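You operate a simulated robot arm through the tools that you are given. There is no shell and no other tool.

You run a simulated robot arm. Do the job below in one go: nothing can be reset, and whatever is moved stays where it is left.

JOB
Put things in order on the top of the wall bench. At the end: the short purple core stands where the silver medium test roll with the yellow top stood; the clear bottle with the orange cap stands where the short purple core stood; the silver medium test roll with the yellow top stands where the white pad with the red grip stood; the white pad with the red grip stands on top of the teal carrier; whatever was shut is shut again. Leave all else as you found it, and nothing knocked over.

The check looks at the end state, three seconds after you hand in, the way a careful person would. Anything else that was tipped, shoved, dropped, spilled or broken makes it a failure. A push-on lid holds only when it is set on centred and level and pressed home; a screw cap is set on level and turned clockwise until tight.

ROBOT AND FRAMES
A 6-joint arm with a two-finger gripper, fixed in place. Base frame: the origin is at the foot of the arm, x ahead of it, y to its left, z up; the work surface is at about z = 0. Units: mm, degrees, N and s.
With the tool pointing down near the work surface it reaches from about 240 to 620 mm from the base axis. Its first joint turns from -66.0 to 66.0 degrees. Payload 1.37 kg.
The TCP is the grasp point between the finger pads, 22 mm short of the fingertips. In the tool frame z runs along the fingers and y along their closing line. The gripper opens to 92 mm. The gripper's body begins 65 mm behind the TCP.
Orientation is that of the tool frame in the base frame, as a unit quaternion [w, x, y, z]. With the fingers straight down and closing along the base's y, the tool's x points along the base's -x, its y along +y and its z along -z.

CONTROLS
- The arm moves only by the tool servo_tool. Its argument "motion" is one flat list of numbers, 7 for each row, row after row: the turn, a rotation vector about the base's x, y, z in degrees, then the shift along the base's x, y, z in cm, then the gripper command, from -1 (fully open) to 1 (shut), values between in proportion. In form: [rx, ry, rz, dx, dy, dz, jaw, rx, ry, rz, dx, dy, dz, jaw, ...]. A call has 1 to 20 rows; each row shifts and turns the commanded pose from where the row before left it. Each row takes 0.2 s and may step no farther than 50 mm and 8.6 degrees from the row before; otherwise, or with a gripper value out of range, the whole call is refused. A pose out of reach is approached as far as the arm can. The call stops where the force on the tool passes 40 N (or 10 N more than at its start, if that is more) or the arm is blocked; 0.2 s more then pass. The fingers move at their own pace and stop on an object; they squeeze with about 21 N. The grip force told is the motor's: it shows also when the fingers shut on nothing. Time passes only in rows, and 0.2 s behind the last, so rows that do not move let the fingers close. It gives the time, the measured TCP pose, the force on the tool (base axes), the opening and the grip force at its end, in the units of the frame above (readings bear some noise), with the torque about the TCP (base axes, N m) and any sound that the robot's microphone picked up.
- Cameras (640 x 400 px; columns grow to the right, rows downward): "scene" is fixed at [36.7, -435.9, 571]; the picture's right is [0.74, -0.68, 0.00], its down [-0.47, -0.51, -0.72] and it looks along [0.49, 0.53, -0.69] (base axes); focal length 262 px, centre (320, 200). "wrist" rides on the gripper at [71, 19, -102] in the tool frame; the picture's right is [-0.26, 0.96, 0.00], its down [-0.75, -0.20, -0.63] and it looks along [-0.60, -0.16, 0.78] (tool axes); focal length 280 px, centre (320, 200). There is no depth. A picture from a camera that has moved, and an enlarged one, comes with that camera's place and axes in the base frame and with its lens.
- camera(camera): a new picture of that camera. No time passes.
- close_up(camera, box): a new picture of the part [left, top, right, bottom] of that camera's present view, enlarged. No time passes.
- finish_job(): hands the job in; it is judged then, once.

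Nothing tells you positions but the pictures and the camera data. Unless the task says otherwise, let go and move clear before handing in.

The tools are called after "Call:" as a command line: name --argument value ..., lists and objects as JSON in quotes. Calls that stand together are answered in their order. servo_tool: Moves the arm, as the interface text tells. Its arguments: {"type":"object","properties":{"motion":{"type":"array"}},"required":["motion"]} The other tools are called the same way: camera (camera) takes a picture; close_up (camera, box) takes an enlarged picture of a part of a camera's view; finish_job () hands the job in.

At the start:

```text
clock: 0.0
tcp_pos: [424.6, 28.1, 316.3]
tool_rot: [0.001, -0.001, 1.0, 0.0]
ft_force: [0.1, -0.1, 0.2]
wrist_torque: [0.03, 0.01, -0.01]
gripper_width: 92.0
grasp_force: 0.1
```

scene: 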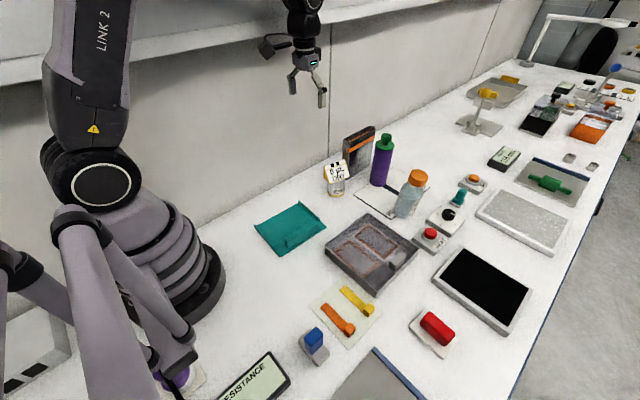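
wrist: 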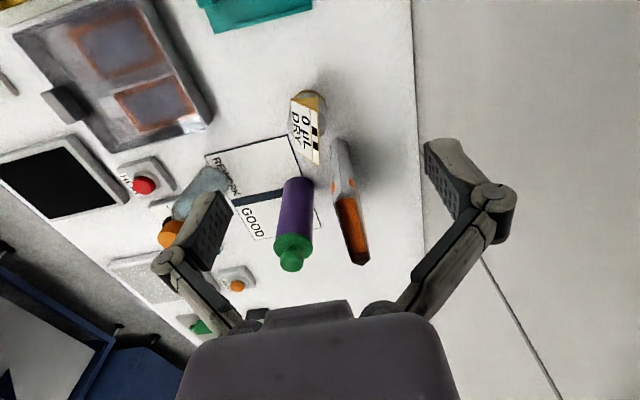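

I see a bench with many objects; I need closer looks to identify the purple core, silver roll, bottle, white pad with the red grip and teal carrier.

Call:
close_up --camera "scene" --box '[240, 100, 480, 250]'

Call:
close_up --camera "scene" --box '[400, 50, 640, 200]'

Call:
close_up --camera "scene" --box '[120, 250, 360, 400]'

Call:
close_up --camera "scene" --box '[320, 220, 560, 370]'

Call:
close_up --camera "wrist" --box '[120, 60, 440, 260]'

```text
2.67 times, centred on (360, 175) of scene
camera zoom: at [36.7, -435.9, 571.0], right [0.74, -0.68, 0.0], down [-0.47, -0.51, -0.72], along [0.49, 0.53, -0.69], focal length 700 px, centre (213, 267)
```

zoom: 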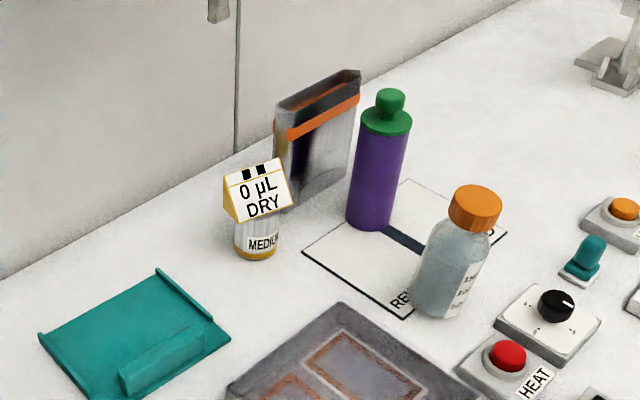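

```text
2.67 times, centred on (520, 125) of scene
camera zoom: at [36.7, -435.9, 571.0], right [0.74, -0.68, 0.0], down [-0.47, -0.51, -0.72], along [0.49, 0.53, -0.69], focal length 700 px, centre (-213, 400)
```

zoom: 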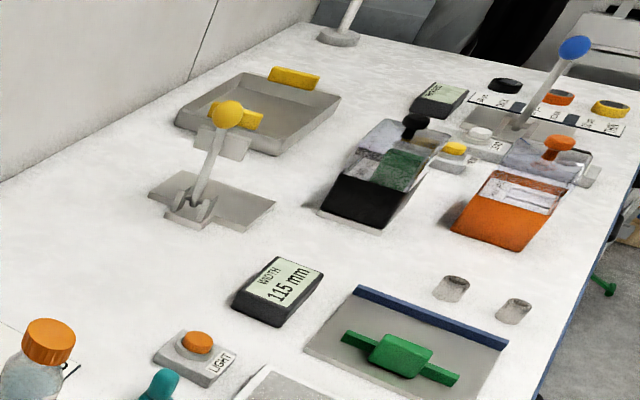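

```text
2.67 times, centred on (240, 325) of scene
camera zoom: at [36.7, -435.9, 571.0], right [0.74, -0.68, 0.0], down [-0.47, -0.51, -0.72], along [0.49, 0.53, -0.69], focal length 700 px, centre (533, -133)
```

zoom: 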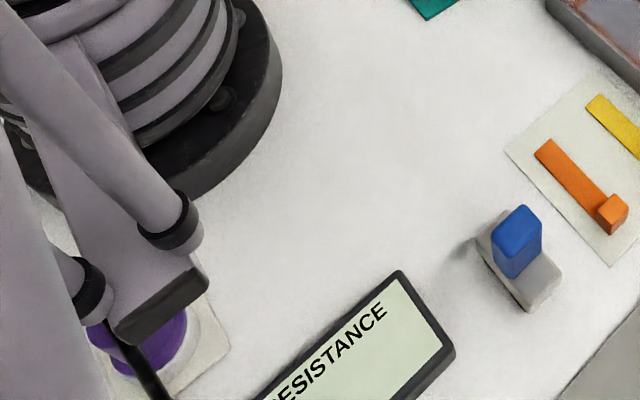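

```text
2.67 times, centred on (440, 295) of scene
camera zoom: at [36.7, -435.9, 571.0], right [0.74, -0.68, 0.0], down [-0.47, -0.51, -0.72], along [0.49, 0.53, -0.69], focal length 700 px, centre (0, -53)
```

zoom: 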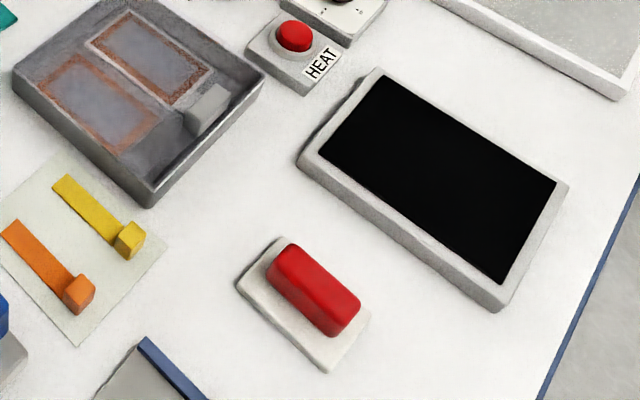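

```text
2.00 times, centred on (280, 160) of wrist
camera zoom: at [353.3, 47.6, 416.7], right [0.26, 0.97, 0.0], down [0.75, -0.2, 0.63], along [0.6, -0.16, -0.78], focal length 561 px, centre (400, 280)
```

zoom: 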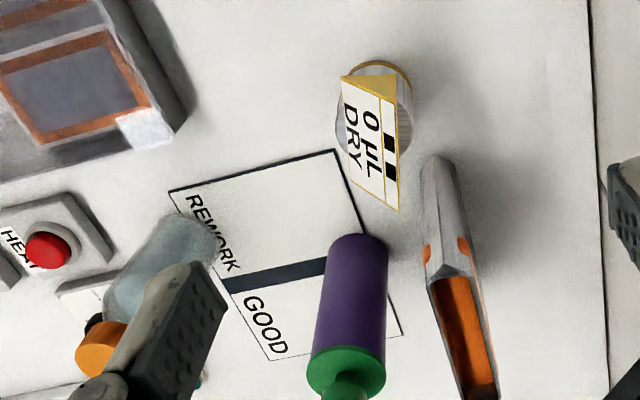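

The silver roll appears near (505, 0), the purple cylinder near (640, -62), the bottle near (597, -202), the pad near (346, -443) and the teal carrier near (300, -24). I'm zooming in more to confirm which purple thing is the "short core".

Call:
close_up --camera "scene" --box '[320, 120, 440, 195]'

Call:
close_up --camera "scene" --box '[120, 340, 216, 400]'

Call:
close_up --camera "wrist" --box '[240, 80, 400, 180]'

Call:
close_up --camera "scene" --box '[300, 150, 380, 200]'

Call:
close_up --camera "scene" --box '[240, 190, 336, 250]'

Call:
close_up --camera "scene" --box '[520, 50, 640, 125]'

```text
5.33 times, centred on (380, 158) of scene
camera zoom: at [36.7, -435.9, 571.0], right [0.74, -0.68, 0.0], down [-0.47, -0.51, -0.72], along [0.49, 0.53, -0.69], focal length 1399 px, centre (0, 427)
```

zoom: 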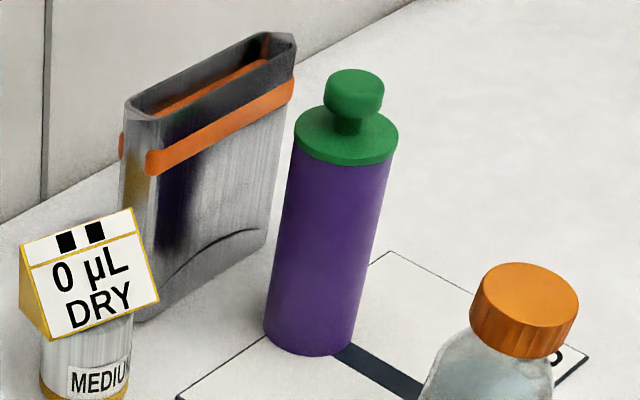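

```text
6.67 times, centred on (168, 370) of scene
camera zoom: at [36.7, -435.9, 571.0], right [0.74, -0.68, 0.0], down [-0.47, -0.51, -0.72], along [0.49, 0.53, -0.69], focal length 1749 px, centre (1333, -933)
```

zoom: 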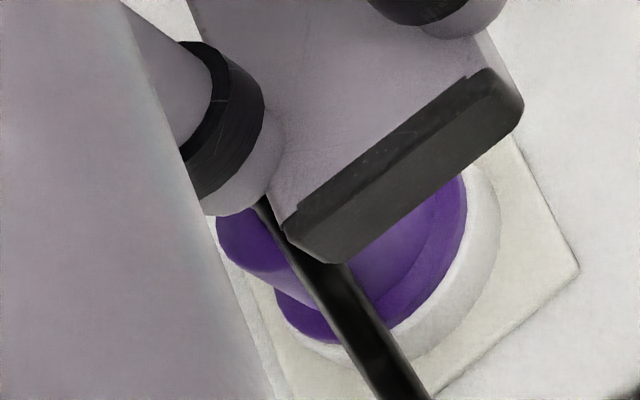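

```text
4.00 times, centred on (320, 130) of wrist
camera zoom: at [353.3, 47.6, 416.7], right [0.26, 0.97, 0.0], down [0.75, -0.2, 0.63], along [0.6, -0.16, -0.78], focal length 1122 px, centre (320, 480)
```

zoom: 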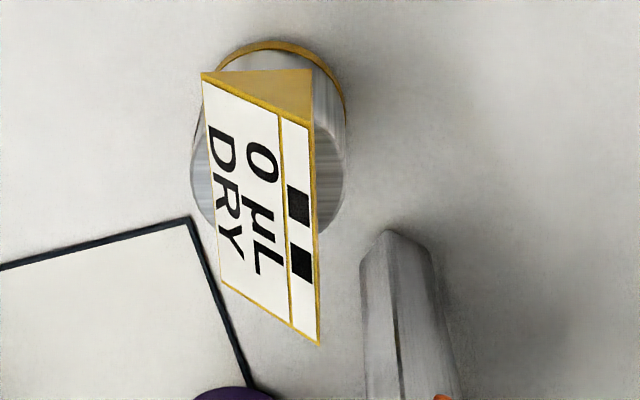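

```text
8.00 times, centred on (340, 175) of scene
camera zoom: at [36.7, -435.9, 571.0], right [0.74, -0.68, 0.0], down [-0.47, -0.51, -0.72], along [0.49, 0.53, -0.69], focal length 2099 px, centre (160, 400)
```

zoom: 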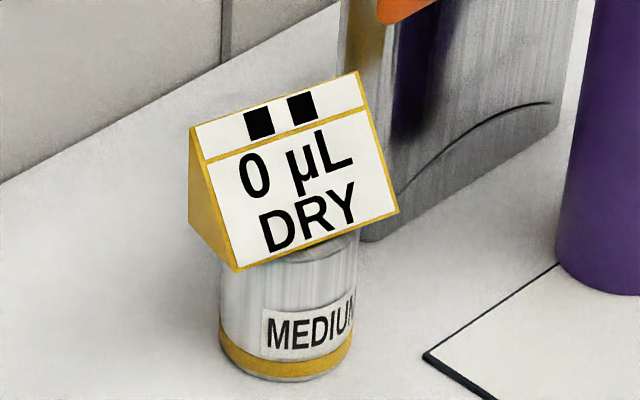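

```text
6.67 times, centred on (288, 220) of scene
camera zoom: at [36.7, -435.9, 571.0], right [0.74, -0.68, 0.0], down [-0.47, -0.51, -0.72], along [0.49, 0.53, -0.69], focal length 1749 px, centre (533, 67)
```

zoom: 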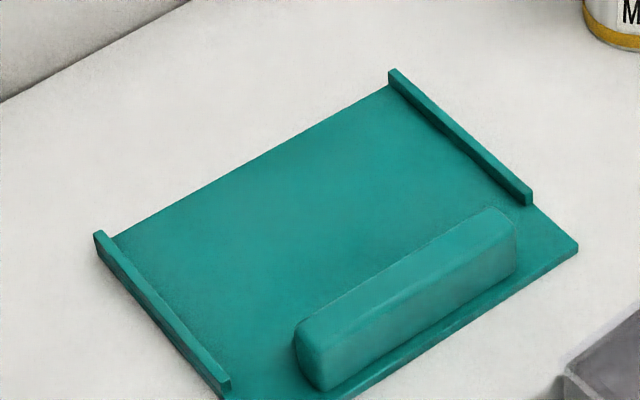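

```text
5.33 times, centred on (580, 88) of scene
camera zoom: at [36.7, -435.9, 571.0], right [0.74, -0.68, 0.0], down [-0.47, -0.51, -0.72], along [0.49, 0.53, -0.69], focal length 1399 px, centre (-1067, 800)
```

zoom: 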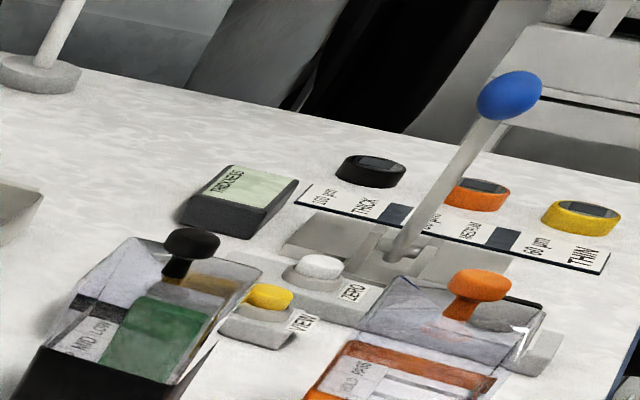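

The purple cylinder with the green lid is the only reachable purple candidate. I'll first fly to the white pad with the red grip (about (343, -447)), turning the wrist so the fingers close along base x, and look.

Call:
servo_tool --motion '[0, 0, -7.5, -0.68, -3.96, -0.8, -1, 0, 0, -7.5, -0.68, -3.96, -0.8, -1, 0, 0, -7.5, -0.68, -3.96, -0.8, -1, 0, 0, -7.5, -0.68, -3.96, -0.8, -1, 0, 0, -7.5, -0.68, -3.96, -0.8, -1, 0, 0, -7.5, -0.68, -3.96, -0.8, -1, 0, 0, -7.5, -0.68, -3.96, -0.8, -1, 0, 0, -7.5, -0.68, -3.96, -0.8, -1, 0, 0, -7.5, -0.68, -3.96, -0.8, -1, 0, 0, -7.5, -0.68, -3.96, -0.8, -1, 0, 0, -7.5, -0.68, -3.96, -0.8, -1, 0, 0, -7.5, -0.68, -3.96, -0.8, -1]'

Call:
camera --camera "wrist"

Call:
camera --camera "scene"

```text
clock: 2.6
tcp_pos: [342.6, -447.2, 220.9]
tool_rot: [0.001, 0.708, 0.706, -0.001]
ft_force: [-0.4, 0.5, 0.0]
wrist_torque: [-0.04, 0.01, 0.02]
gripper_width: 91.6
grasp_force: 0.1
```

```text
taken
camera wrist: at [362.1, -376.3, 320.8], right [0.96, -0.26, 0.0], down [-0.21, -0.75, 0.63], along [-0.17, -0.6, -0.78], focal length 280 px, centre (320, 200)
```

wrist: 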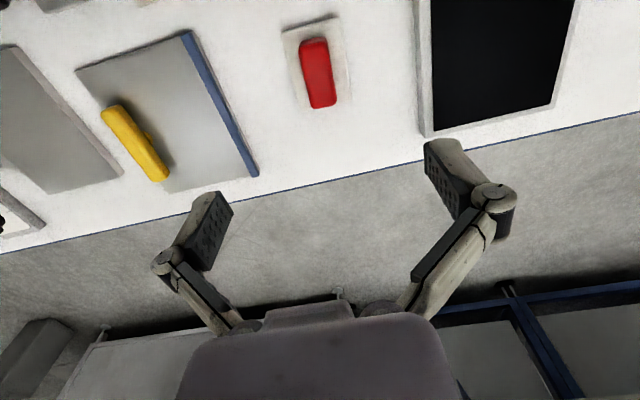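

```text
taken
```

scene: 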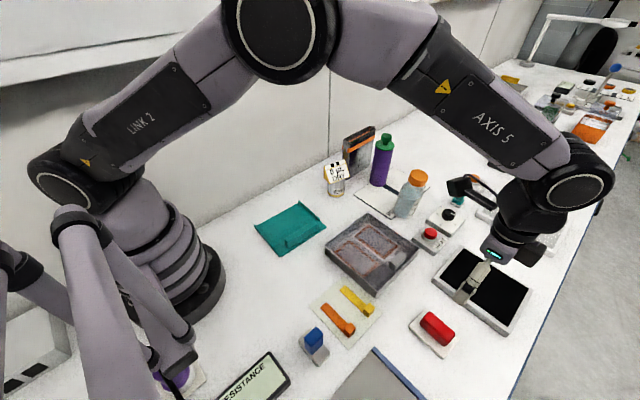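

The pad is confirmed near (340, -449). I'm zooming in to get its orientation and the grip size.

Call:
close_up --camera "wrist" --box '[240, 0, 400, 120]'

Call:
close_up --camera "scene" --box '[390, 290, 486, 370]'

```text
3.33 times, centred on (320, 60) of wrist
camera zoom: at [362.1, -376.3, 320.8], right [0.96, -0.26, 0.0], down [-0.21, -0.75, 0.63], along [-0.17, -0.6, -0.78], focal length 935 px, centre (320, 667)
```

zoom: 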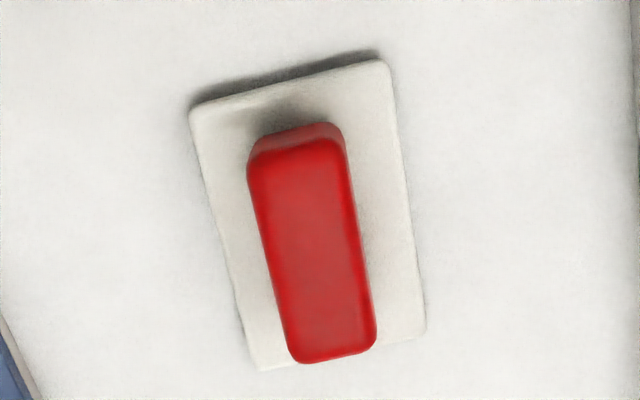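

```text
5.00 times, centred on (438, 330) of scene
camera zoom: at [36.7, -435.8, 571.0], right [0.74, -0.68, 0.0], down [-0.47, -0.51, -0.72], along [0.49, 0.53, -0.69], focal length 1312 px, centre (-270, -450)
```

zoom: 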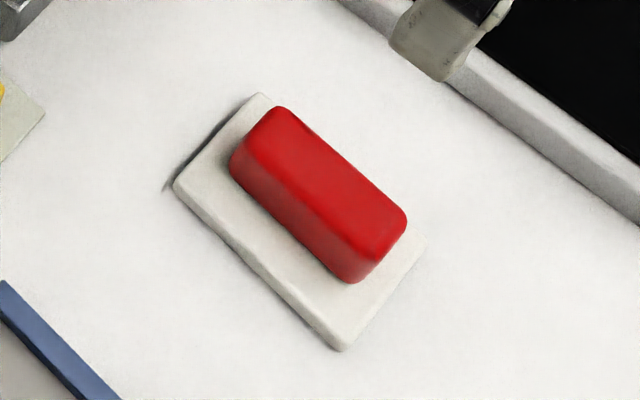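

The pad is centred about (340, -447), turned about -4°, with the red grip in the middle (~27 mm wide). I'll descend with a slight yaw, checking on the way.

Call:
servo_tool --motion '[0, 0, -4, -0.2, -0.15, -3.5, -0.3, 0, 0, 0, 0, 0, -3.5, -0.3, 0, 0, 0, 0, 0, -3.5, -0.3, 0, 0, 0, 0, 0, -3.5, -0.3, 0, 0, 0, 0, 0, 0, -0.3]'

Call:
camera --camera "wrist"

Call:
close_up --camera "scene" --box '[390, 250, 518, 370]'

```text
clock: 3.8
tcp_pos: [340.4, -446.9, 81.3]
tool_rot: [-0.001, 0.731, 0.682, -0.001]
ft_force: [-0.5, -0.1, 0.6]
wrist_torque: [0.0, -0.01, -0.02]
gripper_width: 60.0
grasp_force: 0.0
```

```text
taken
camera wrist: at [365.0, -378.7, 180.5], right [0.94, -0.33, 0.0], down [-0.26, -0.74, 0.63], along [-0.21, -0.59, -0.78], focal length 280 px, centre (320, 200)
```

wrist: 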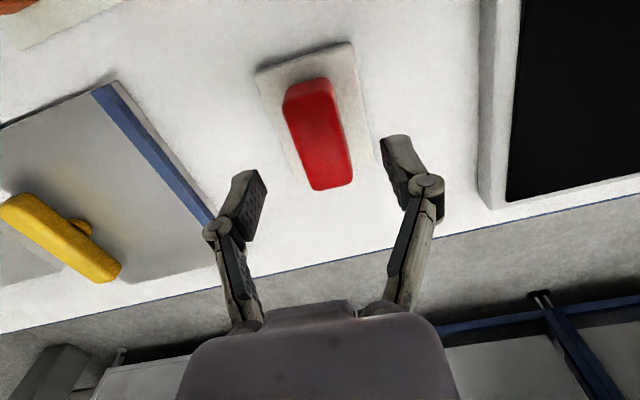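

```text
3.33 times, centred on (454, 310) of scene
camera zoom: at [36.7, -435.9, 571.0], right [0.74, -0.68, 0.0], down [-0.47, -0.51, -0.72], along [0.49, 0.53, -0.69], focal length 874 px, centre (-127, -167)
```

zoom: 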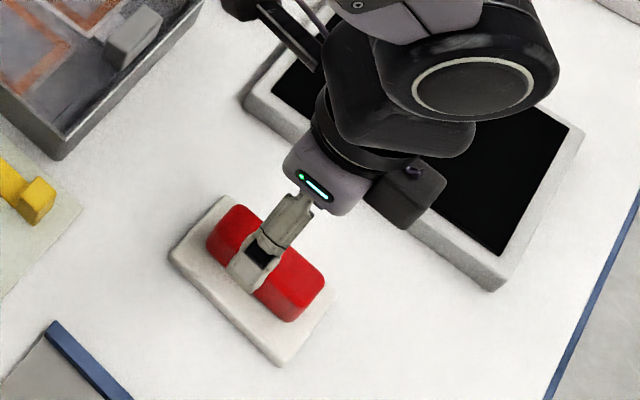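

The fingers straddle the red grip well. I'll descend to about z = 38 and close.

Call:
servo_tool --motion '[0, 0, 0, 0, -0.2, -2.5, -0.3, 0, 0, 0, 0, 0, -1.3, -0.3, 0, 0, 0, 0, 0, -0.5, -0.3, 0, 0, 0, 0, 0, 0, -0.3]'

Call:
camera --camera "wrist"

Call:
close_up --camera "scene" --box '[390, 270, 486, 350]'

```text
clock: 4.8
tcp_pos: [339.3, -450.7, 36.8]
tool_rot: [0.0, 0.731, 0.682, -0.001]
ft_force: [-0.1, 0.0, 0.3]
wrist_torque: [0.02, 0.04, -0.03]
gripper_width: 59.7
grasp_force: 0.0
```

```text
taken
camera wrist: at [365.0, -381.0, 137.5], right [0.94, -0.33, 0.0], down [-0.26, -0.74, 0.63], along [-0.21, -0.59, -0.78], focal length 280 px, centre (320, 200)
```

wrist: 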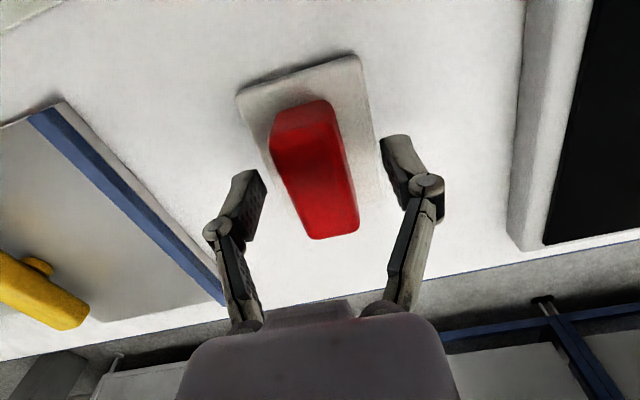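

```text
5.00 times, centred on (438, 310) of scene
camera zoom: at [36.7, -435.9, 571.0], right [0.74, -0.68, 0.0], down [-0.47, -0.51, -0.72], along [0.49, 0.53, -0.69], focal length 1312 px, centre (-270, -350)
```

zoom: 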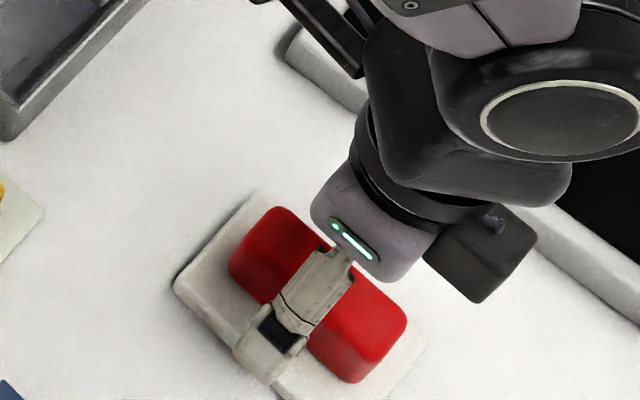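

Fingers are beside the grip, close to the pad. Closing now.

Call:
servo_tool --motion '[0, 0, 0, 0, 0, 0, 1, 0, 0, 0, 0, 0, 0, 1, 0, 0, 0, 0, 0, 0, 1, 0, 0, 0, 0, 0, 0, 1]'

Call:
camera --camera "wrist"

```text
clock: 5.8
tcp_pos: [341.0, -450.7, 37.5]
tool_rot: [0.001, 0.731, 0.683, -0.001]
ft_force: [-0.4, -0.7, 0.4]
wrist_torque: [0.02, 0.0, 0.04]
gripper_width: 27.2
grasp_force: 20.8
```

```text
taken
camera wrist: at [365.0, -381.0, 137.7], right [0.94, -0.33, 0.0], down [-0.26, -0.74, 0.63], along [-0.21, -0.59, -0.78], focal length 280 px, centre (320, 200)
```

wrist: 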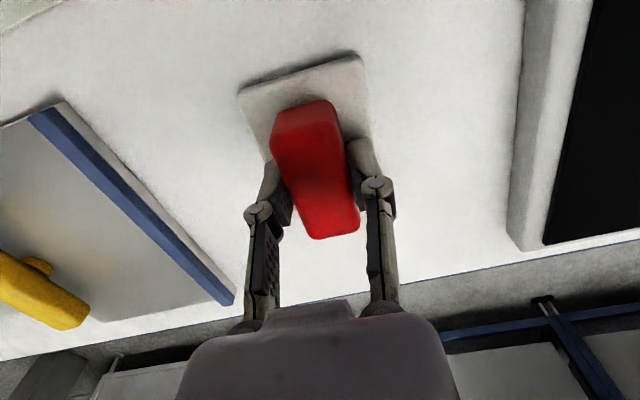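

The grip is firm (27 mm). Lifting straight up and checking.

Call:
servo_tool --motion '[0, 0, 0, 0, 0, 1, 1, 0, 0, 0, 0, 0, 2, 1, 0, 0, 0, 0, 0, 3.5, 1, 0, 0, 0, 0, 0, 4, 1, 0, 0, 0, 0, 0, 4, 1, 0, 0, 0, 0, 0, 0, 1]'

Call:
camera --camera "wrist"

Call:
close_up --camera "scene" --box '[390, 210, 582, 370]'

```text
clock: 7.2
tcp_pos: [341.4, -449.8, 182.9]
tool_rot: [0.0, 0.731, 0.683, -0.001]
ft_force: [-0.3, -0.2, -0.6]
wrist_torque: [0.01, -0.02, -0.01]
gripper_width: 27.3
grasp_force: 21.5
```

```text
taken
camera wrist: at [365.4, -380.7, 283.0], right [0.94, -0.33, 0.0], down [-0.26, -0.74, 0.63], along [-0.21, -0.59, -0.78], focal length 280 px, centre (320, 200)
```

wrist: 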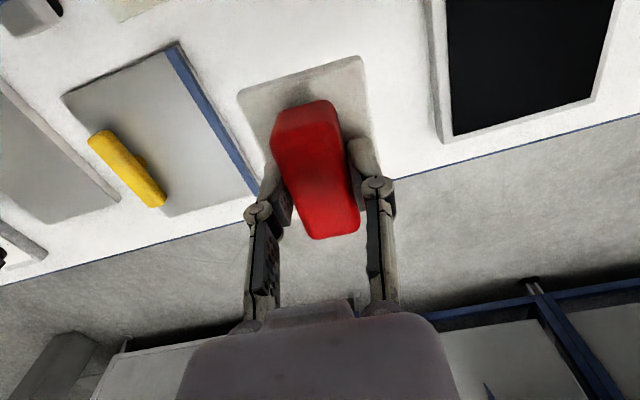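

```text
2.50 times, centred on (486, 290) of scene
camera zoom: at [36.7, -435.9, 570.9], right [0.74, -0.68, 0.0], down [-0.47, -0.51, -0.72], along [0.49, 0.53, -0.69], focal length 656 px, centre (-95, -25)
```

zoom: 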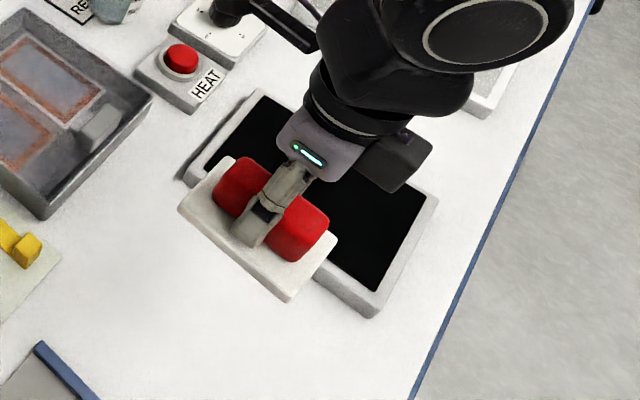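

The pad is held level. Next I carry it over the teal carrier, turning it 90° so its long side lies along x.

Call:
servo_tool --motion '[0, 0, 7.5, -0.3, 3.75, 0.1, 1, 0, 0, 7.5, -0.3, 3.75, 0.1, 1, 0, 0, 7.5, -0.3, 3.75, 0.1, 1, 0, 0, 7.5, -0.3, 3.75, 0.1, 1, 0, 0, 7.5, -0.3, 3.75, 0.1, 1, 0, 0, 7.5, -0.3, 3.75, 0.1, 1, 0, 0, 7.5, -0.3, 3.75, 0.1, 1, 0, 0, 7.5, -0.3, 3.75, 0.1, 1, 0, 0, 7.5, -0.3, 3.75, 0.1, 1, 0, 0, 7.5, -0.3, 3.75, 0.1, 1, 0, 0, 7.5, -0.3, 3.75, 0.1, 1, 0, 0, 7.5, -0.3, 3.75, 0.1, 1]'

Call:
camera --camera "wrist"

Call:
camera --camera "scene"

```text
clock: 9.8
tcp_pos: [304.3, 0.1, 195.4]
tool_rot: [0.001, 0.034, 0.999, 0.0]
ft_force: [0.5, 0.0, -0.7]
wrist_torque: [0.0, -0.02, 0.02]
gripper_width: 26.8
grasp_force: 21.7
```

```text
taken
camera wrist: at [235.2, 23.6, 295.0], right [0.33, 0.95, 0.0], down [0.74, -0.25, 0.63], along [0.59, -0.2, -0.78], focal length 280 px, centre (320, 200)
```

wrist: 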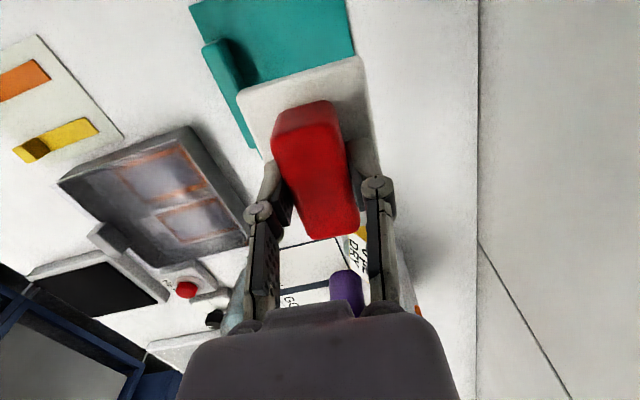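

```text
taken
```

scene: 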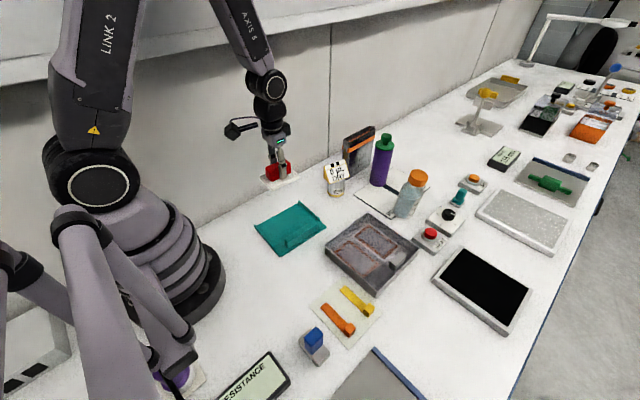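

Hovering over the carrier; I zoom in to determine the free area between the block and the back edge.

Call:
close_up --camera "wrist" --box '[160, 0, 400, 150]'

Call:
close_up --camera "scene" --box '[240, 150, 352, 260]'

```text
2.67 times, centred on (280, 75) of wrist
camera zoom: at [235.2, 23.6, 295.0], right [0.33, 0.95, 0.0], down [0.74, -0.25, 0.63], along [0.59, -0.2, -0.78], focal length 748 px, centre (427, 533)
```

zoom: 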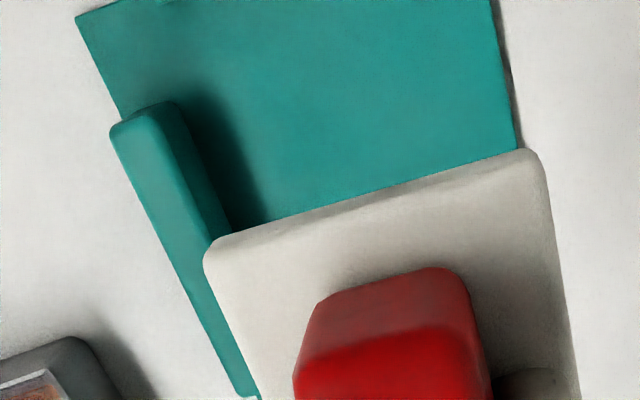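

```text
3.64 times, centred on (296, 205) of scene
camera zoom: at [36.7, -435.9, 571.0], right [0.74, -0.68, 0.0], down [-0.47, -0.51, -0.72], along [0.49, 0.53, -0.69], focal length 954 px, centre (407, 182)
```

zoom: 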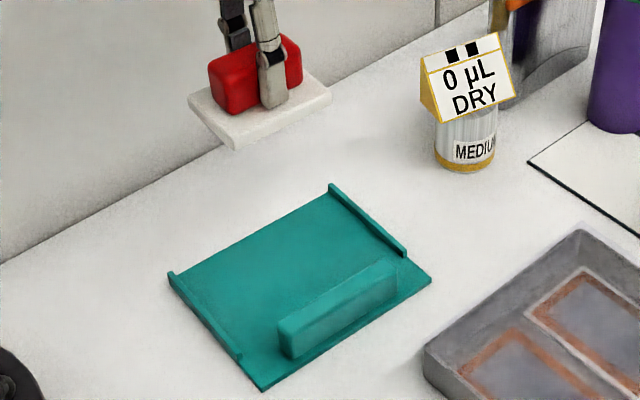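

The carrier's free area is centred near (305, -18). I'll move over it and descend close to the plate.

Call:
servo_tool --motion '[0, 0, 2, 0.27, -2.0, -2, 1, 0, 0, 0, 0, 0, -4, 1, 0, 0, 0, 0, 0, -4, 1, 0, 0, 0, 0, 0, -3, 1, 0, 0, 0, 0, 0, -1, 1, 0, 0, 0, 0, 0, 0, 1]'

Call:
camera --camera "wrist"

Call:
close_up --camera "scene" --box '[240, 160, 352, 270]'

```text
clock: 11.2
tcp_pos: [307.2, -19.0, 53.8]
tool_rot: [0.001, 0.017, 1.0, 0.0]
ft_force: [-0.2, -0.7, -0.4]
wrist_torque: [0.01, 0.02, 0.0]
gripper_width: 27.2
grasp_force: 20.6
```

```text
taken
camera wrist: at [236.8, 1.4, 154.1], right [0.29, 0.96, 0.0], down [0.74, -0.23, 0.63], along [0.6, -0.18, -0.78], focal length 280 px, centre (320, 200)
```

wrist: 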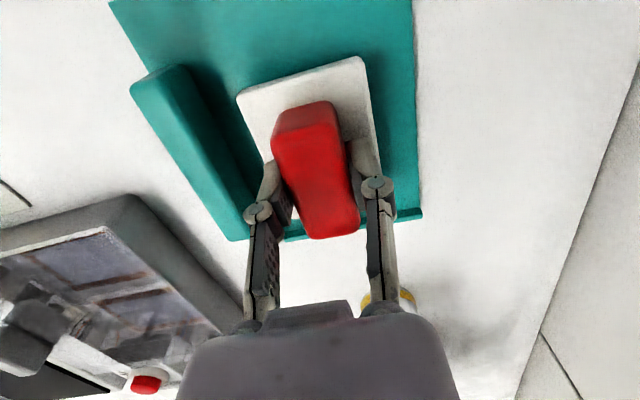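

```text
3.64 times, centred on (296, 215) of scene
camera zoom: at [36.7, -435.9, 571.0], right [0.74, -0.68, 0.0], down [-0.47, -0.51, -0.72], along [0.49, 0.53, -0.69], focal length 954 px, centre (407, 146)
```

zoom: 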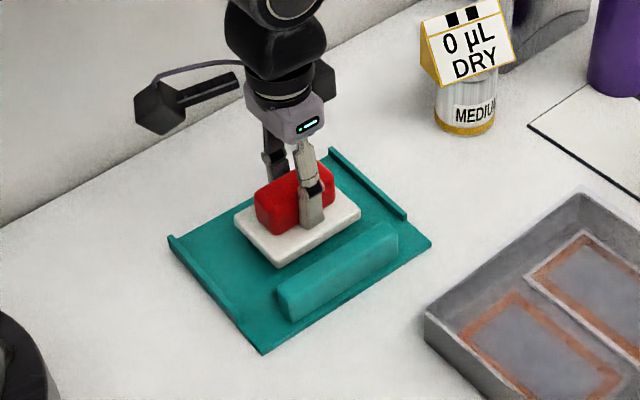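

The pad is well centred between flanges and clear of the block. Lowering in small steps to contact.

Call:
servo_tool --motion '[0, 0, 0, 0, 0, -0.25, 1, 0, 0, 0, 0, 0, -0.25, 1, 0, 0, 0, 0, 0, -0.2, 1, 0, 0, 0, 0, 0, -0.1, 1, 0, 0, 0, 0, 0, 0, 1]'

```text
clock: 12.4
tcp_pos: [306.4, -20.2, 46.3]
tool_rot: [0.001, 0.018, 1.0, 0.0]
ft_force: [0.4, 0.1, -0.7]
wrist_torque: [0.0, -0.01, -0.03]
gripper_width: 27.1
grasp_force: 20.7
```

Call:
servo_tool --motion '[0, 0, 0, 0, 0, -0.1, 1, 0, 0, 0, 0, 0, -0.1, 1, 0, 0, 0, 0, 0, 0, 1]'

```text
clock: 13.2
tcp_pos: [307.5, -20.0, 44.4]
tool_rot: [0.001, 0.017, 1.0, 0.001]
ft_force: [-0.4, -0.3, -0.6]
wrist_torque: [-0.01, -0.01, 0.0]
gripper_width: 27.3
grasp_force: 20.8
```

No contact yet; I keep lowering in 1 mm steps.

Call:
servo_tool --motion '[0, 0, 0, 0, 0, -0.1, 1, 0, 0, 0, 0, 0, -0.05, 1, 0, 0, 0, 0, 0, 0, 1]'

```text
clock: 14.0
tcp_pos: [307.0, -20.8, 42.9]
tool_rot: [0.0, 0.017, 1.0, 0.0]
ft_force: [-2.9, 0.2, 13.9]
wrist_torque: [-0.03, 0.07, -0.02]
gripper_width: 27.0
grasp_force: 21.0
```

Contact felt (14 N). Easing and opening slightly, then rising straight up.

Call:
servo_tool --motion '[0, 0, 0, 0, 0, 0.05, 0.3, 0, 0, 0, 0, 0, 0, 0.05, 0, 0, 0, 0, 0, 0, 0.05, 0, 0, 0, 0, 0, 2, 0.05, 0, 0, 0, 0, 0, 4, 0, 0, 0, 0, 0, 0, 4.5, -0.2, 0, 0, 0, 0, 0, 4.5, -1]'

Call:
close_up --camera "scene" --box '[240, 160, 352, 270]'

Call:
camera --camera "wrist"

```text
clock: 15.6
tcp_pos: [307.0, -19.9, 193.8]
tool_rot: [0.001, 0.017, 1.0, 0.0]
ft_force: [0.2, 0.0, -0.2]
wrist_torque: [0.01, 0.0, -0.03]
gripper_width: 91.6
grasp_force: 0.0
```

```text
3.64 times, centred on (296, 215) of scene
camera zoom: at [36.7, -435.9, 571.0], right [0.74, -0.68, 0.0], down [-0.47, -0.51, -0.72], along [0.49, 0.53, -0.69], focal length 954 px, centre (407, 146)
```

zoom: 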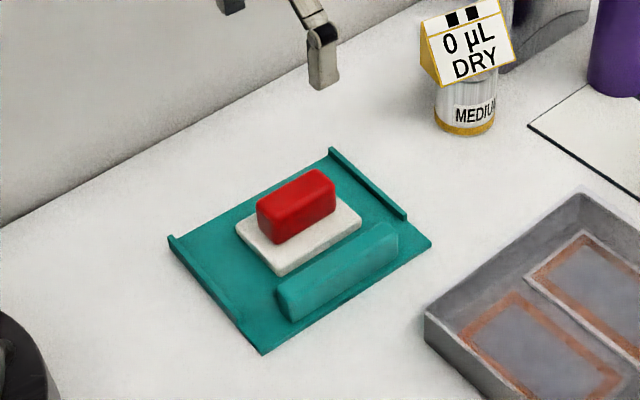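

```text
taken
camera wrist: at [236.3, 1.8, 294.2], right [0.29, 0.96, 0.0], down [0.75, -0.23, 0.63], along [0.6, -0.18, -0.78], focal length 280 px, centre (320, 200)
```

wrist: 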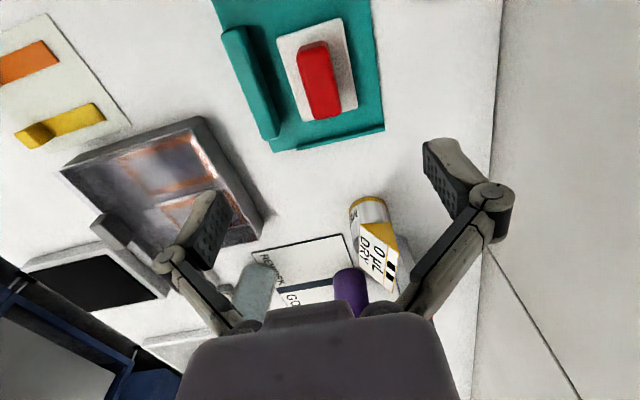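

The pad is on the carrier. Next I inspect the silver roll with its yellow display top.

Call:
close_up --camera "wrist" --box '[320, 180, 432, 320]'

Call:
servo_tool --motion '[0, 0, 0, 3, 0, 0, -1, 0, 0, 0, 4, 0, 0, -1, 0, 0, 0, 3, 0, 0, -1, 0, 0, 0, 0, 0, 0, -1]'

Call:
camera --camera "wrist"

Call:
close_up --camera "wrist" --box '[280, 60, 440, 180]'

```text
2.86 times, centred on (376, 250) of wrist
camera zoom: at [236.3, 1.8, 294.2], right [0.29, 0.96, 0.0], down [0.75, -0.23, 0.63], along [0.6, -0.18, -0.78], focal length 801 px, centre (160, 57)
```

zoom: 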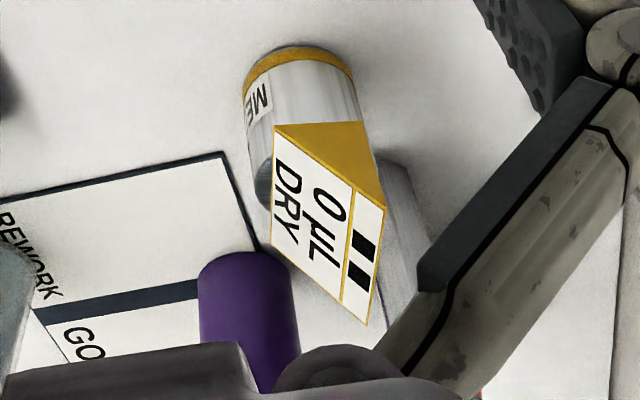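

```text
clock: 16.6
tcp_pos: [407.7, -19.6, 193.9]
tool_rot: [0.001, 0.016, 1.0, 0.0]
ft_force: [0.4, -0.1, -0.1]
wrist_torque: [0.01, -0.02, 0.03]
gripper_width: 91.9
grasp_force: 0.1
```

```text
taken
camera wrist: at [337.4, 1.3, 293.7], right [0.29, 0.96, 0.0], down [0.75, -0.23, 0.63], along [0.6, -0.18, -0.78], focal length 280 px, centre (320, 200)
```

wrist: 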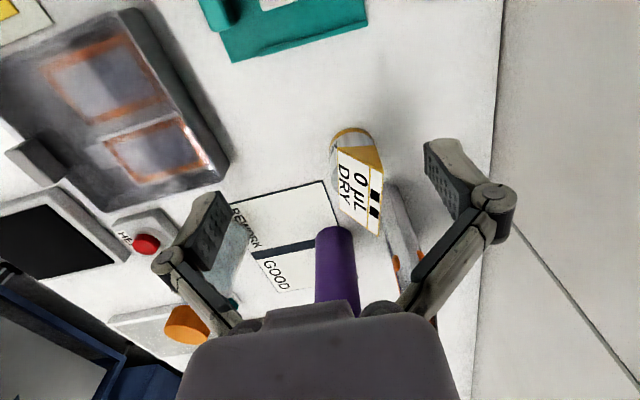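

```text
3.33 times, centred on (360, 120) of wrist
camera zoom: at [337.4, 1.3, 293.7], right [0.29, 0.96, 0.0], down [0.75, -0.23, 0.63], along [0.6, -0.18, -0.78], focal length 935 px, centre (187, 467)
```

zoom: 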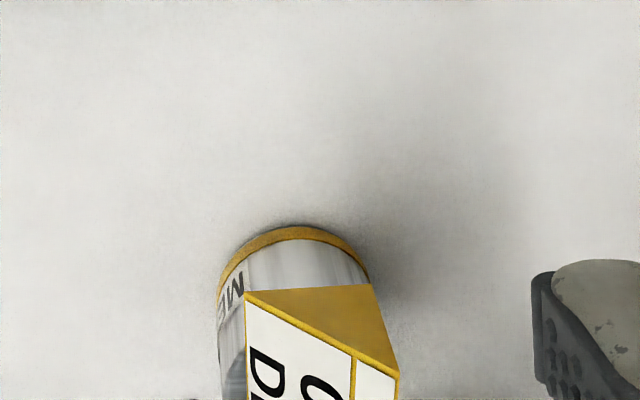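

The roll stands near (501, -5), ~52 mm across, with its yellow display top running along about -13°. I move above it with the fingers turned to straddle the top and look again.

Call:
servo_tool --motion '[0, 0, -4, 3.1, 0.5, 0, -1, 0, 0, -4, 3.1, 0.5, 0, -1, 0, 0, -4, 3.1, 0.5, 0, -1, 0, 0, 0, 0, 0, 0, -1]'

Call:
camera --camera "wrist"

Call:
close_up --camera "wrist" --box '[240, 0, 400, 120]'

Call:
close_up --camera "scene" --box '[290, 80, 418, 200]'

```text
clock: 17.6
tcp_pos: [500.1, -5.3, 193.5]
tool_rot: [0.001, 0.121, 0.993, 0.0]
ft_force: [0.4, 0.0, -0.4]
wrist_torque: [0.0, 0.02, 0.02]
gripper_width: 91.9
grasp_force: 0.1
```

```text
taken
camera wrist: at [436.7, 30.5, 294.5], right [0.49, 0.87, 0.0], down [0.68, -0.38, 0.63], along [0.55, -0.31, -0.78], focal length 280 px, centre (320, 200)
```

wrist: 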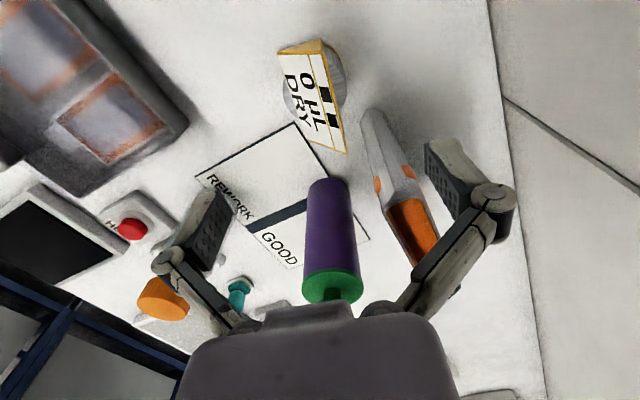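

```text
3.33 times, centred on (320, 60) of wrist
camera zoom: at [436.7, 30.5, 294.5], right [0.49, 0.87, 0.0], down [0.68, -0.38, 0.63], along [0.55, -0.31, -0.78], focal length 935 px, centre (320, 667)
```

zoom: 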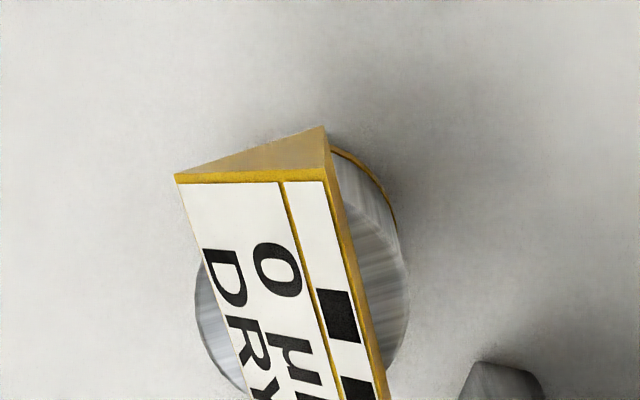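

```text
3.33 times, centred on (354, 140) of scene
camera zoom: at [36.7, -435.9, 571.0], right [0.74, -0.68, 0.0], down [-0.47, -0.51, -0.72], along [0.49, 0.53, -0.69], focal length 874 px, centre (207, 400)
```

zoom: 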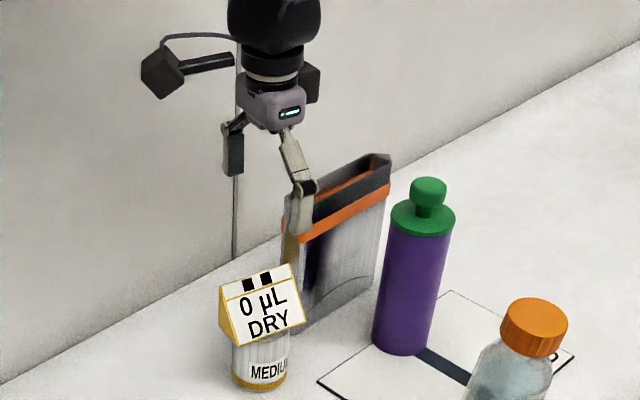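

The display prism has a 36 mm deep bottom, top at about z = 110, so straddling and gripping the silver body at TCP z ≈ 56 clears the palm. Descending halfway, then checking.

Call:
servo_tool --motion '[0, 0, 0, 0, 0, -3, -1, 0, 0, 0, 0, 0, -3, -1, 0, 0, 0, 0, 0, 0, -1]'

Call:
camera --camera "wrist"

Call:
close_up --camera "scene" --box '[290, 120, 386, 210]'

```text
clock: 18.4
tcp_pos: [500.3, -5.1, 133.0]
tool_rot: [0.001, 0.121, 0.993, 0.0]
ft_force: [0.0, 0.5, -0.5]
wrist_torque: [0.04, 0.0, -0.02]
gripper_width: 91.8
grasp_force: 0.1
```

```text
taken
camera wrist: at [436.2, 30.9, 233.6], right [0.49, 0.87, 0.0], down [0.68, -0.38, 0.63], along [0.55, -0.31, -0.78], focal length 280 px, centre (320, 200)
```

wrist: 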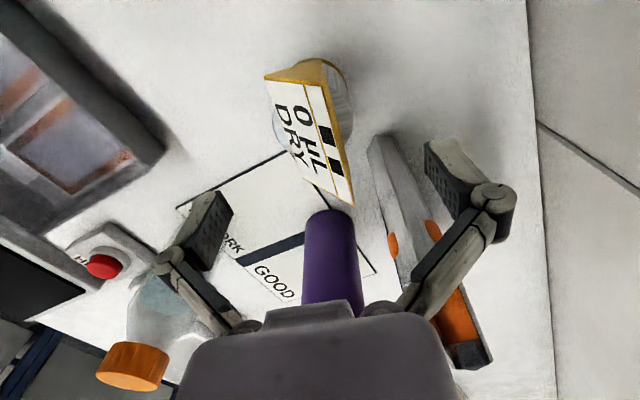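

```text
4.44 times, centred on (338, 165) of scene
camera zoom: at [36.7, -435.9, 571.0], right [0.74, -0.68, 0.0], down [-0.47, -0.51, -0.72], along [0.49, 0.53, -0.69], focal length 1166 px, centre (240, 356)
```

zoom: 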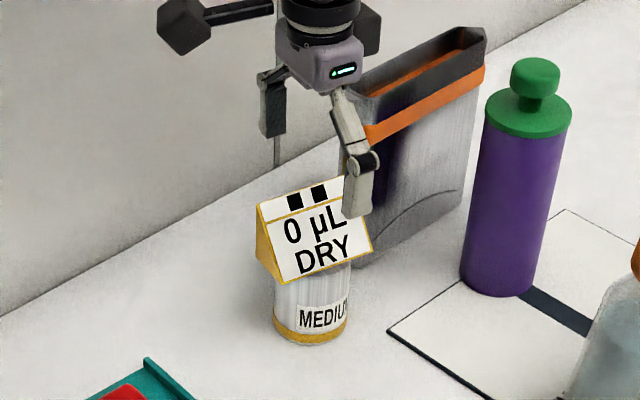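

Alignment looks good. Descending to TCP z ≈ 56 and closing on the silver body.

Call:
servo_tool --motion '[0, 0, 0, 0, 0, -3, -1, 0, 0, 0, 0, 0, -2.7, -1, 0, 0, 0, 0, 0, -1, -1, 0, 0, 0, 0, 0, -1, -1, 0, 0, 0, 0, 0, 0, -1]'

Call:
camera --camera "wrist"

Call:
close_up --camera "scene" --box '[290, 130, 386, 210]'

```text
clock: 19.6
tcp_pos: [500.7, -5.5, 55.0]
tool_rot: [0.001, 0.121, 0.993, -0.001]
ft_force: [-0.5, -0.1, -0.2]
wrist_torque: [-0.02, -0.02, -0.02]
gripper_width: 92.1
grasp_force: 0.0
```

```text
taken
camera wrist: at [435.9, 30.3, 155.7], right [0.49, 0.87, 0.0], down [0.68, -0.38, 0.63], along [0.55, -0.31, -0.78], focal length 280 px, centre (320, 200)
```

wrist: 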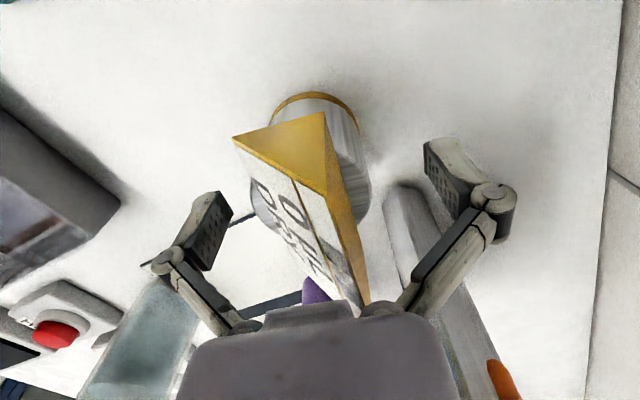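

```text
5.00 times, centred on (338, 170) of scene
camera zoom: at [36.7, -435.9, 571.0], right [0.74, -0.68, 0.0], down [-0.47, -0.51, -0.72], along [0.49, 0.53, -0.69], focal length 1312 px, centre (230, 350)
```

zoom: 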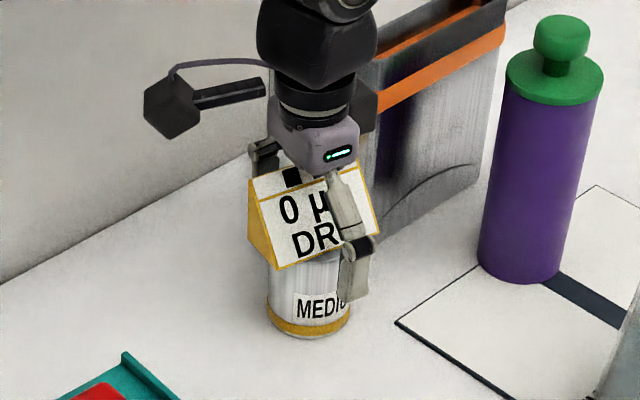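

The fingers straddle the roll. Closing.

Call:
servo_tool --motion '[0, 0, 0, 0, 0, 0, 0.0, 0, 0, 0, 0, 0, 0, 0.0, 0, 0, 0, 0, 0, 0, 1, 0, 0, 0, 0, 0, 0, 1, 0, 0, 0, 0, 0, 0, 1]'

Call:
camera --camera "wrist"

Call:
close_up --camera "scene" --box '[290, 130, 386, 210]'

```text
clock: 20.8
tcp_pos: [500.6, -5.3, 56.8]
tool_rot: [0.001, 0.121, 0.993, 0.001]
ft_force: [-1.2, -1.7, 7.8]
wrist_torque: [0.0, 0.06, -0.03]
gripper_width: 52.4
grasp_force: 21.1
```

```text
taken
camera wrist: at [436.1, 30.3, 156.3], right [0.49, 0.87, 0.0], down [0.68, -0.38, 0.63], along [0.55, -0.31, -0.78], focal length 280 px, centre (320, 200)
```

wrist: 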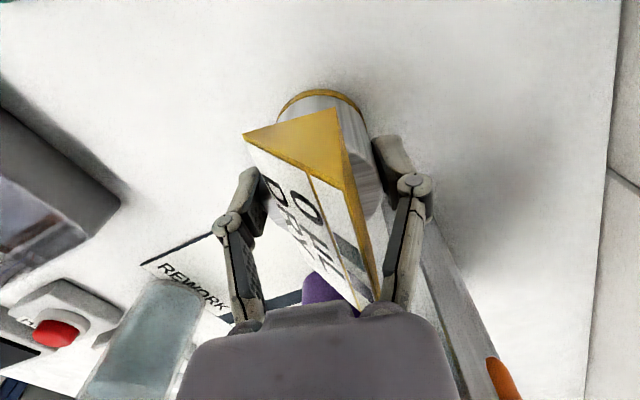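

```text
5.00 times, centred on (338, 170) of scene
camera zoom: at [36.6, -435.9, 571.0], right [0.74, -0.68, 0.0], down [-0.47, -0.51, -0.72], along [0.49, 0.53, -0.69], focal length 1312 px, centre (230, 350)
```

zoom: 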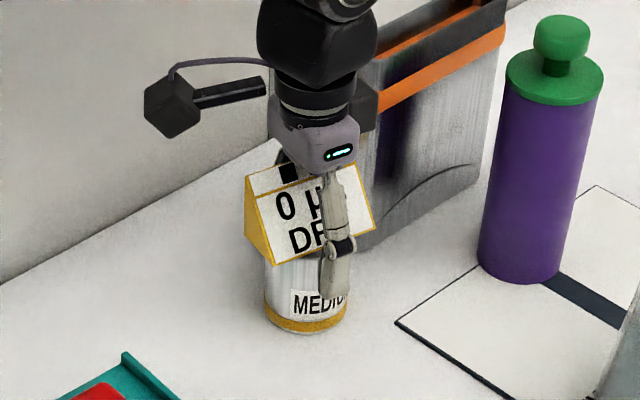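

Gripped at 52 mm with a small upward force on the tool; I lift a little and check it.

Call:
servo_tool --motion '[0, 0, 0, 0, 0, 0.2, 1, 0, 0, 0, 0, 0, 0.3, 1, 0, 0, 0, 0, 0, 0, 1]'

Call:
camera --camera "wrist"

Call:
close_up --camera "scene" --box '[290, 130, 386, 210]'

```text
clock: 21.6
tcp_pos: [499.9, -4.7, 61.2]
tool_rot: [0.001, 0.12, 0.993, -0.001]
ft_force: [0.4, 0.3, -1.7]
wrist_torque: [-0.01, 0.0, 0.0]
gripper_width: 52.4
grasp_force: 21.4
```

```text
taken
camera wrist: at [435.9, 30.4, 161.3], right [0.49, 0.87, 0.0], down [0.68, -0.38, 0.63], along [0.55, -0.31, -0.78], focal length 280 px, centre (320, 200)
```

wrist: 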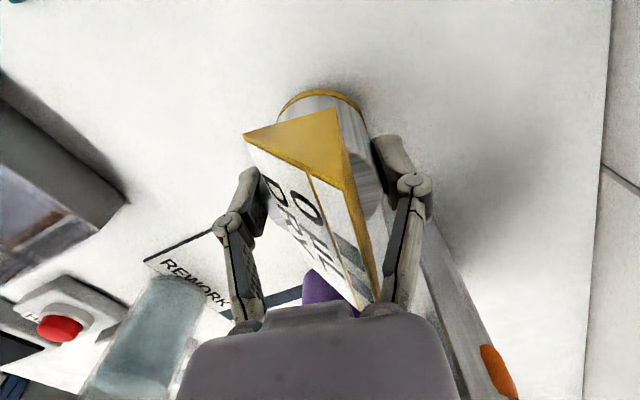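

```text
5.00 times, centred on (338, 170) of scene
camera zoom: at [36.7, -435.9, 571.0], right [0.74, -0.68, 0.0], down [-0.47, -0.51, -0.72], along [0.49, 0.53, -0.69], focal length 1312 px, centre (230, 350)
```

zoom: 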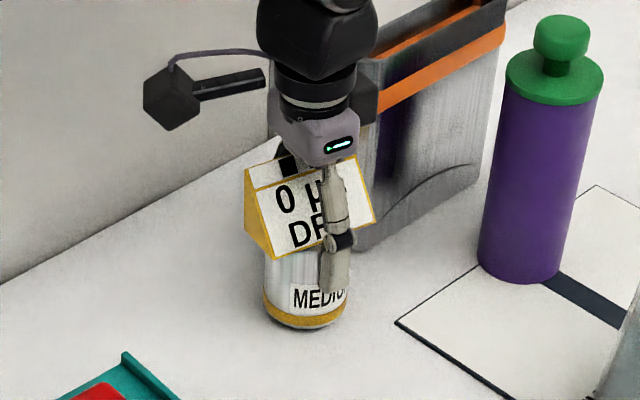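

The roll lifts cleanly (light). Raising it and carrying it to above the pad's former place, keeping its orientation.

Call:
servo_tool --motion '[0, 0, 0, 0, 0, 3, 1, 0, 0, 0, 0, 0, 4, 1, 0, 0, 0, 0, 0, 4, 1, 0, 0, 0, 0, 0, 3, 1, 0, 0, 0, -1.33, -3.69, 0, 1, 0, 0, 0, -1.33, -3.69, 0, 1, 0, 0, 0, -1.33, -3.69, 0, 1, 0, 0, 0, -1.33, -3.69, 0, 1, 0, 0, 0, -1.33, -3.69, 0, 1, 0, 0, 0, -1.33, -3.69, 0, 1, 0, 0, 0, -1.33, -3.69, 0, 1, 0, 0, 0, -1.33, -3.69, 0, 1, 0, 0, 0, -1.33, -3.69, 0, 1, 0, 0, 0, -1.33, -3.69, 0, 1, 0, 0, 0, -1.33, -3.69, 0, 1, 0, 0, 0, -1.33, -3.69, 0, 1, 0, 0, 0, 0, 0, 0, 1]'

Call:
camera --camera "wrist"

Call:
camera --camera "scene"

```text
clock: 25.2
tcp_pos: [340.8, -447.5, 202.1]
tool_rot: [0.001, 0.121, 0.993, 0.0]
ft_force: [-0.7, -0.3, -2.8]
wrist_torque: [0.01, 0.0, -0.03]
gripper_width: 52.7
grasp_force: 20.8
```

```text
taken
camera wrist: at [276.6, -411.7, 302.7], right [0.49, 0.87, 0.0], down [0.68, -0.38, 0.63], along [0.55, -0.3, -0.78], focal length 280 px, centre (320, 200)
```

wrist: 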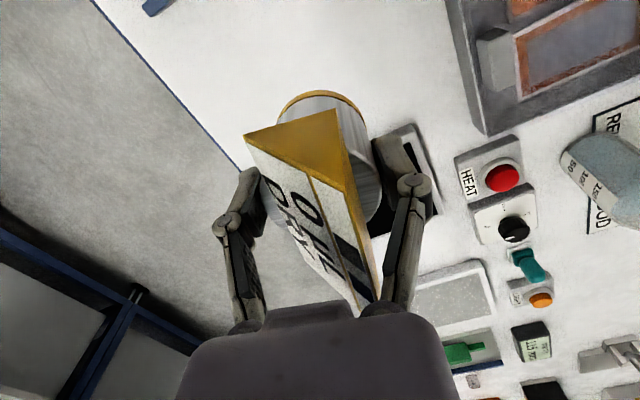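

```text
taken
```

scene: 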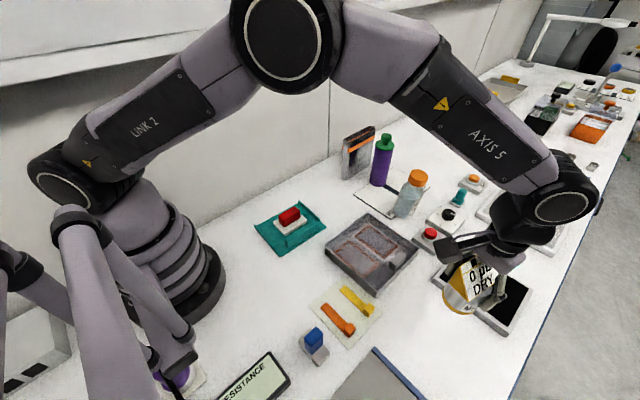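

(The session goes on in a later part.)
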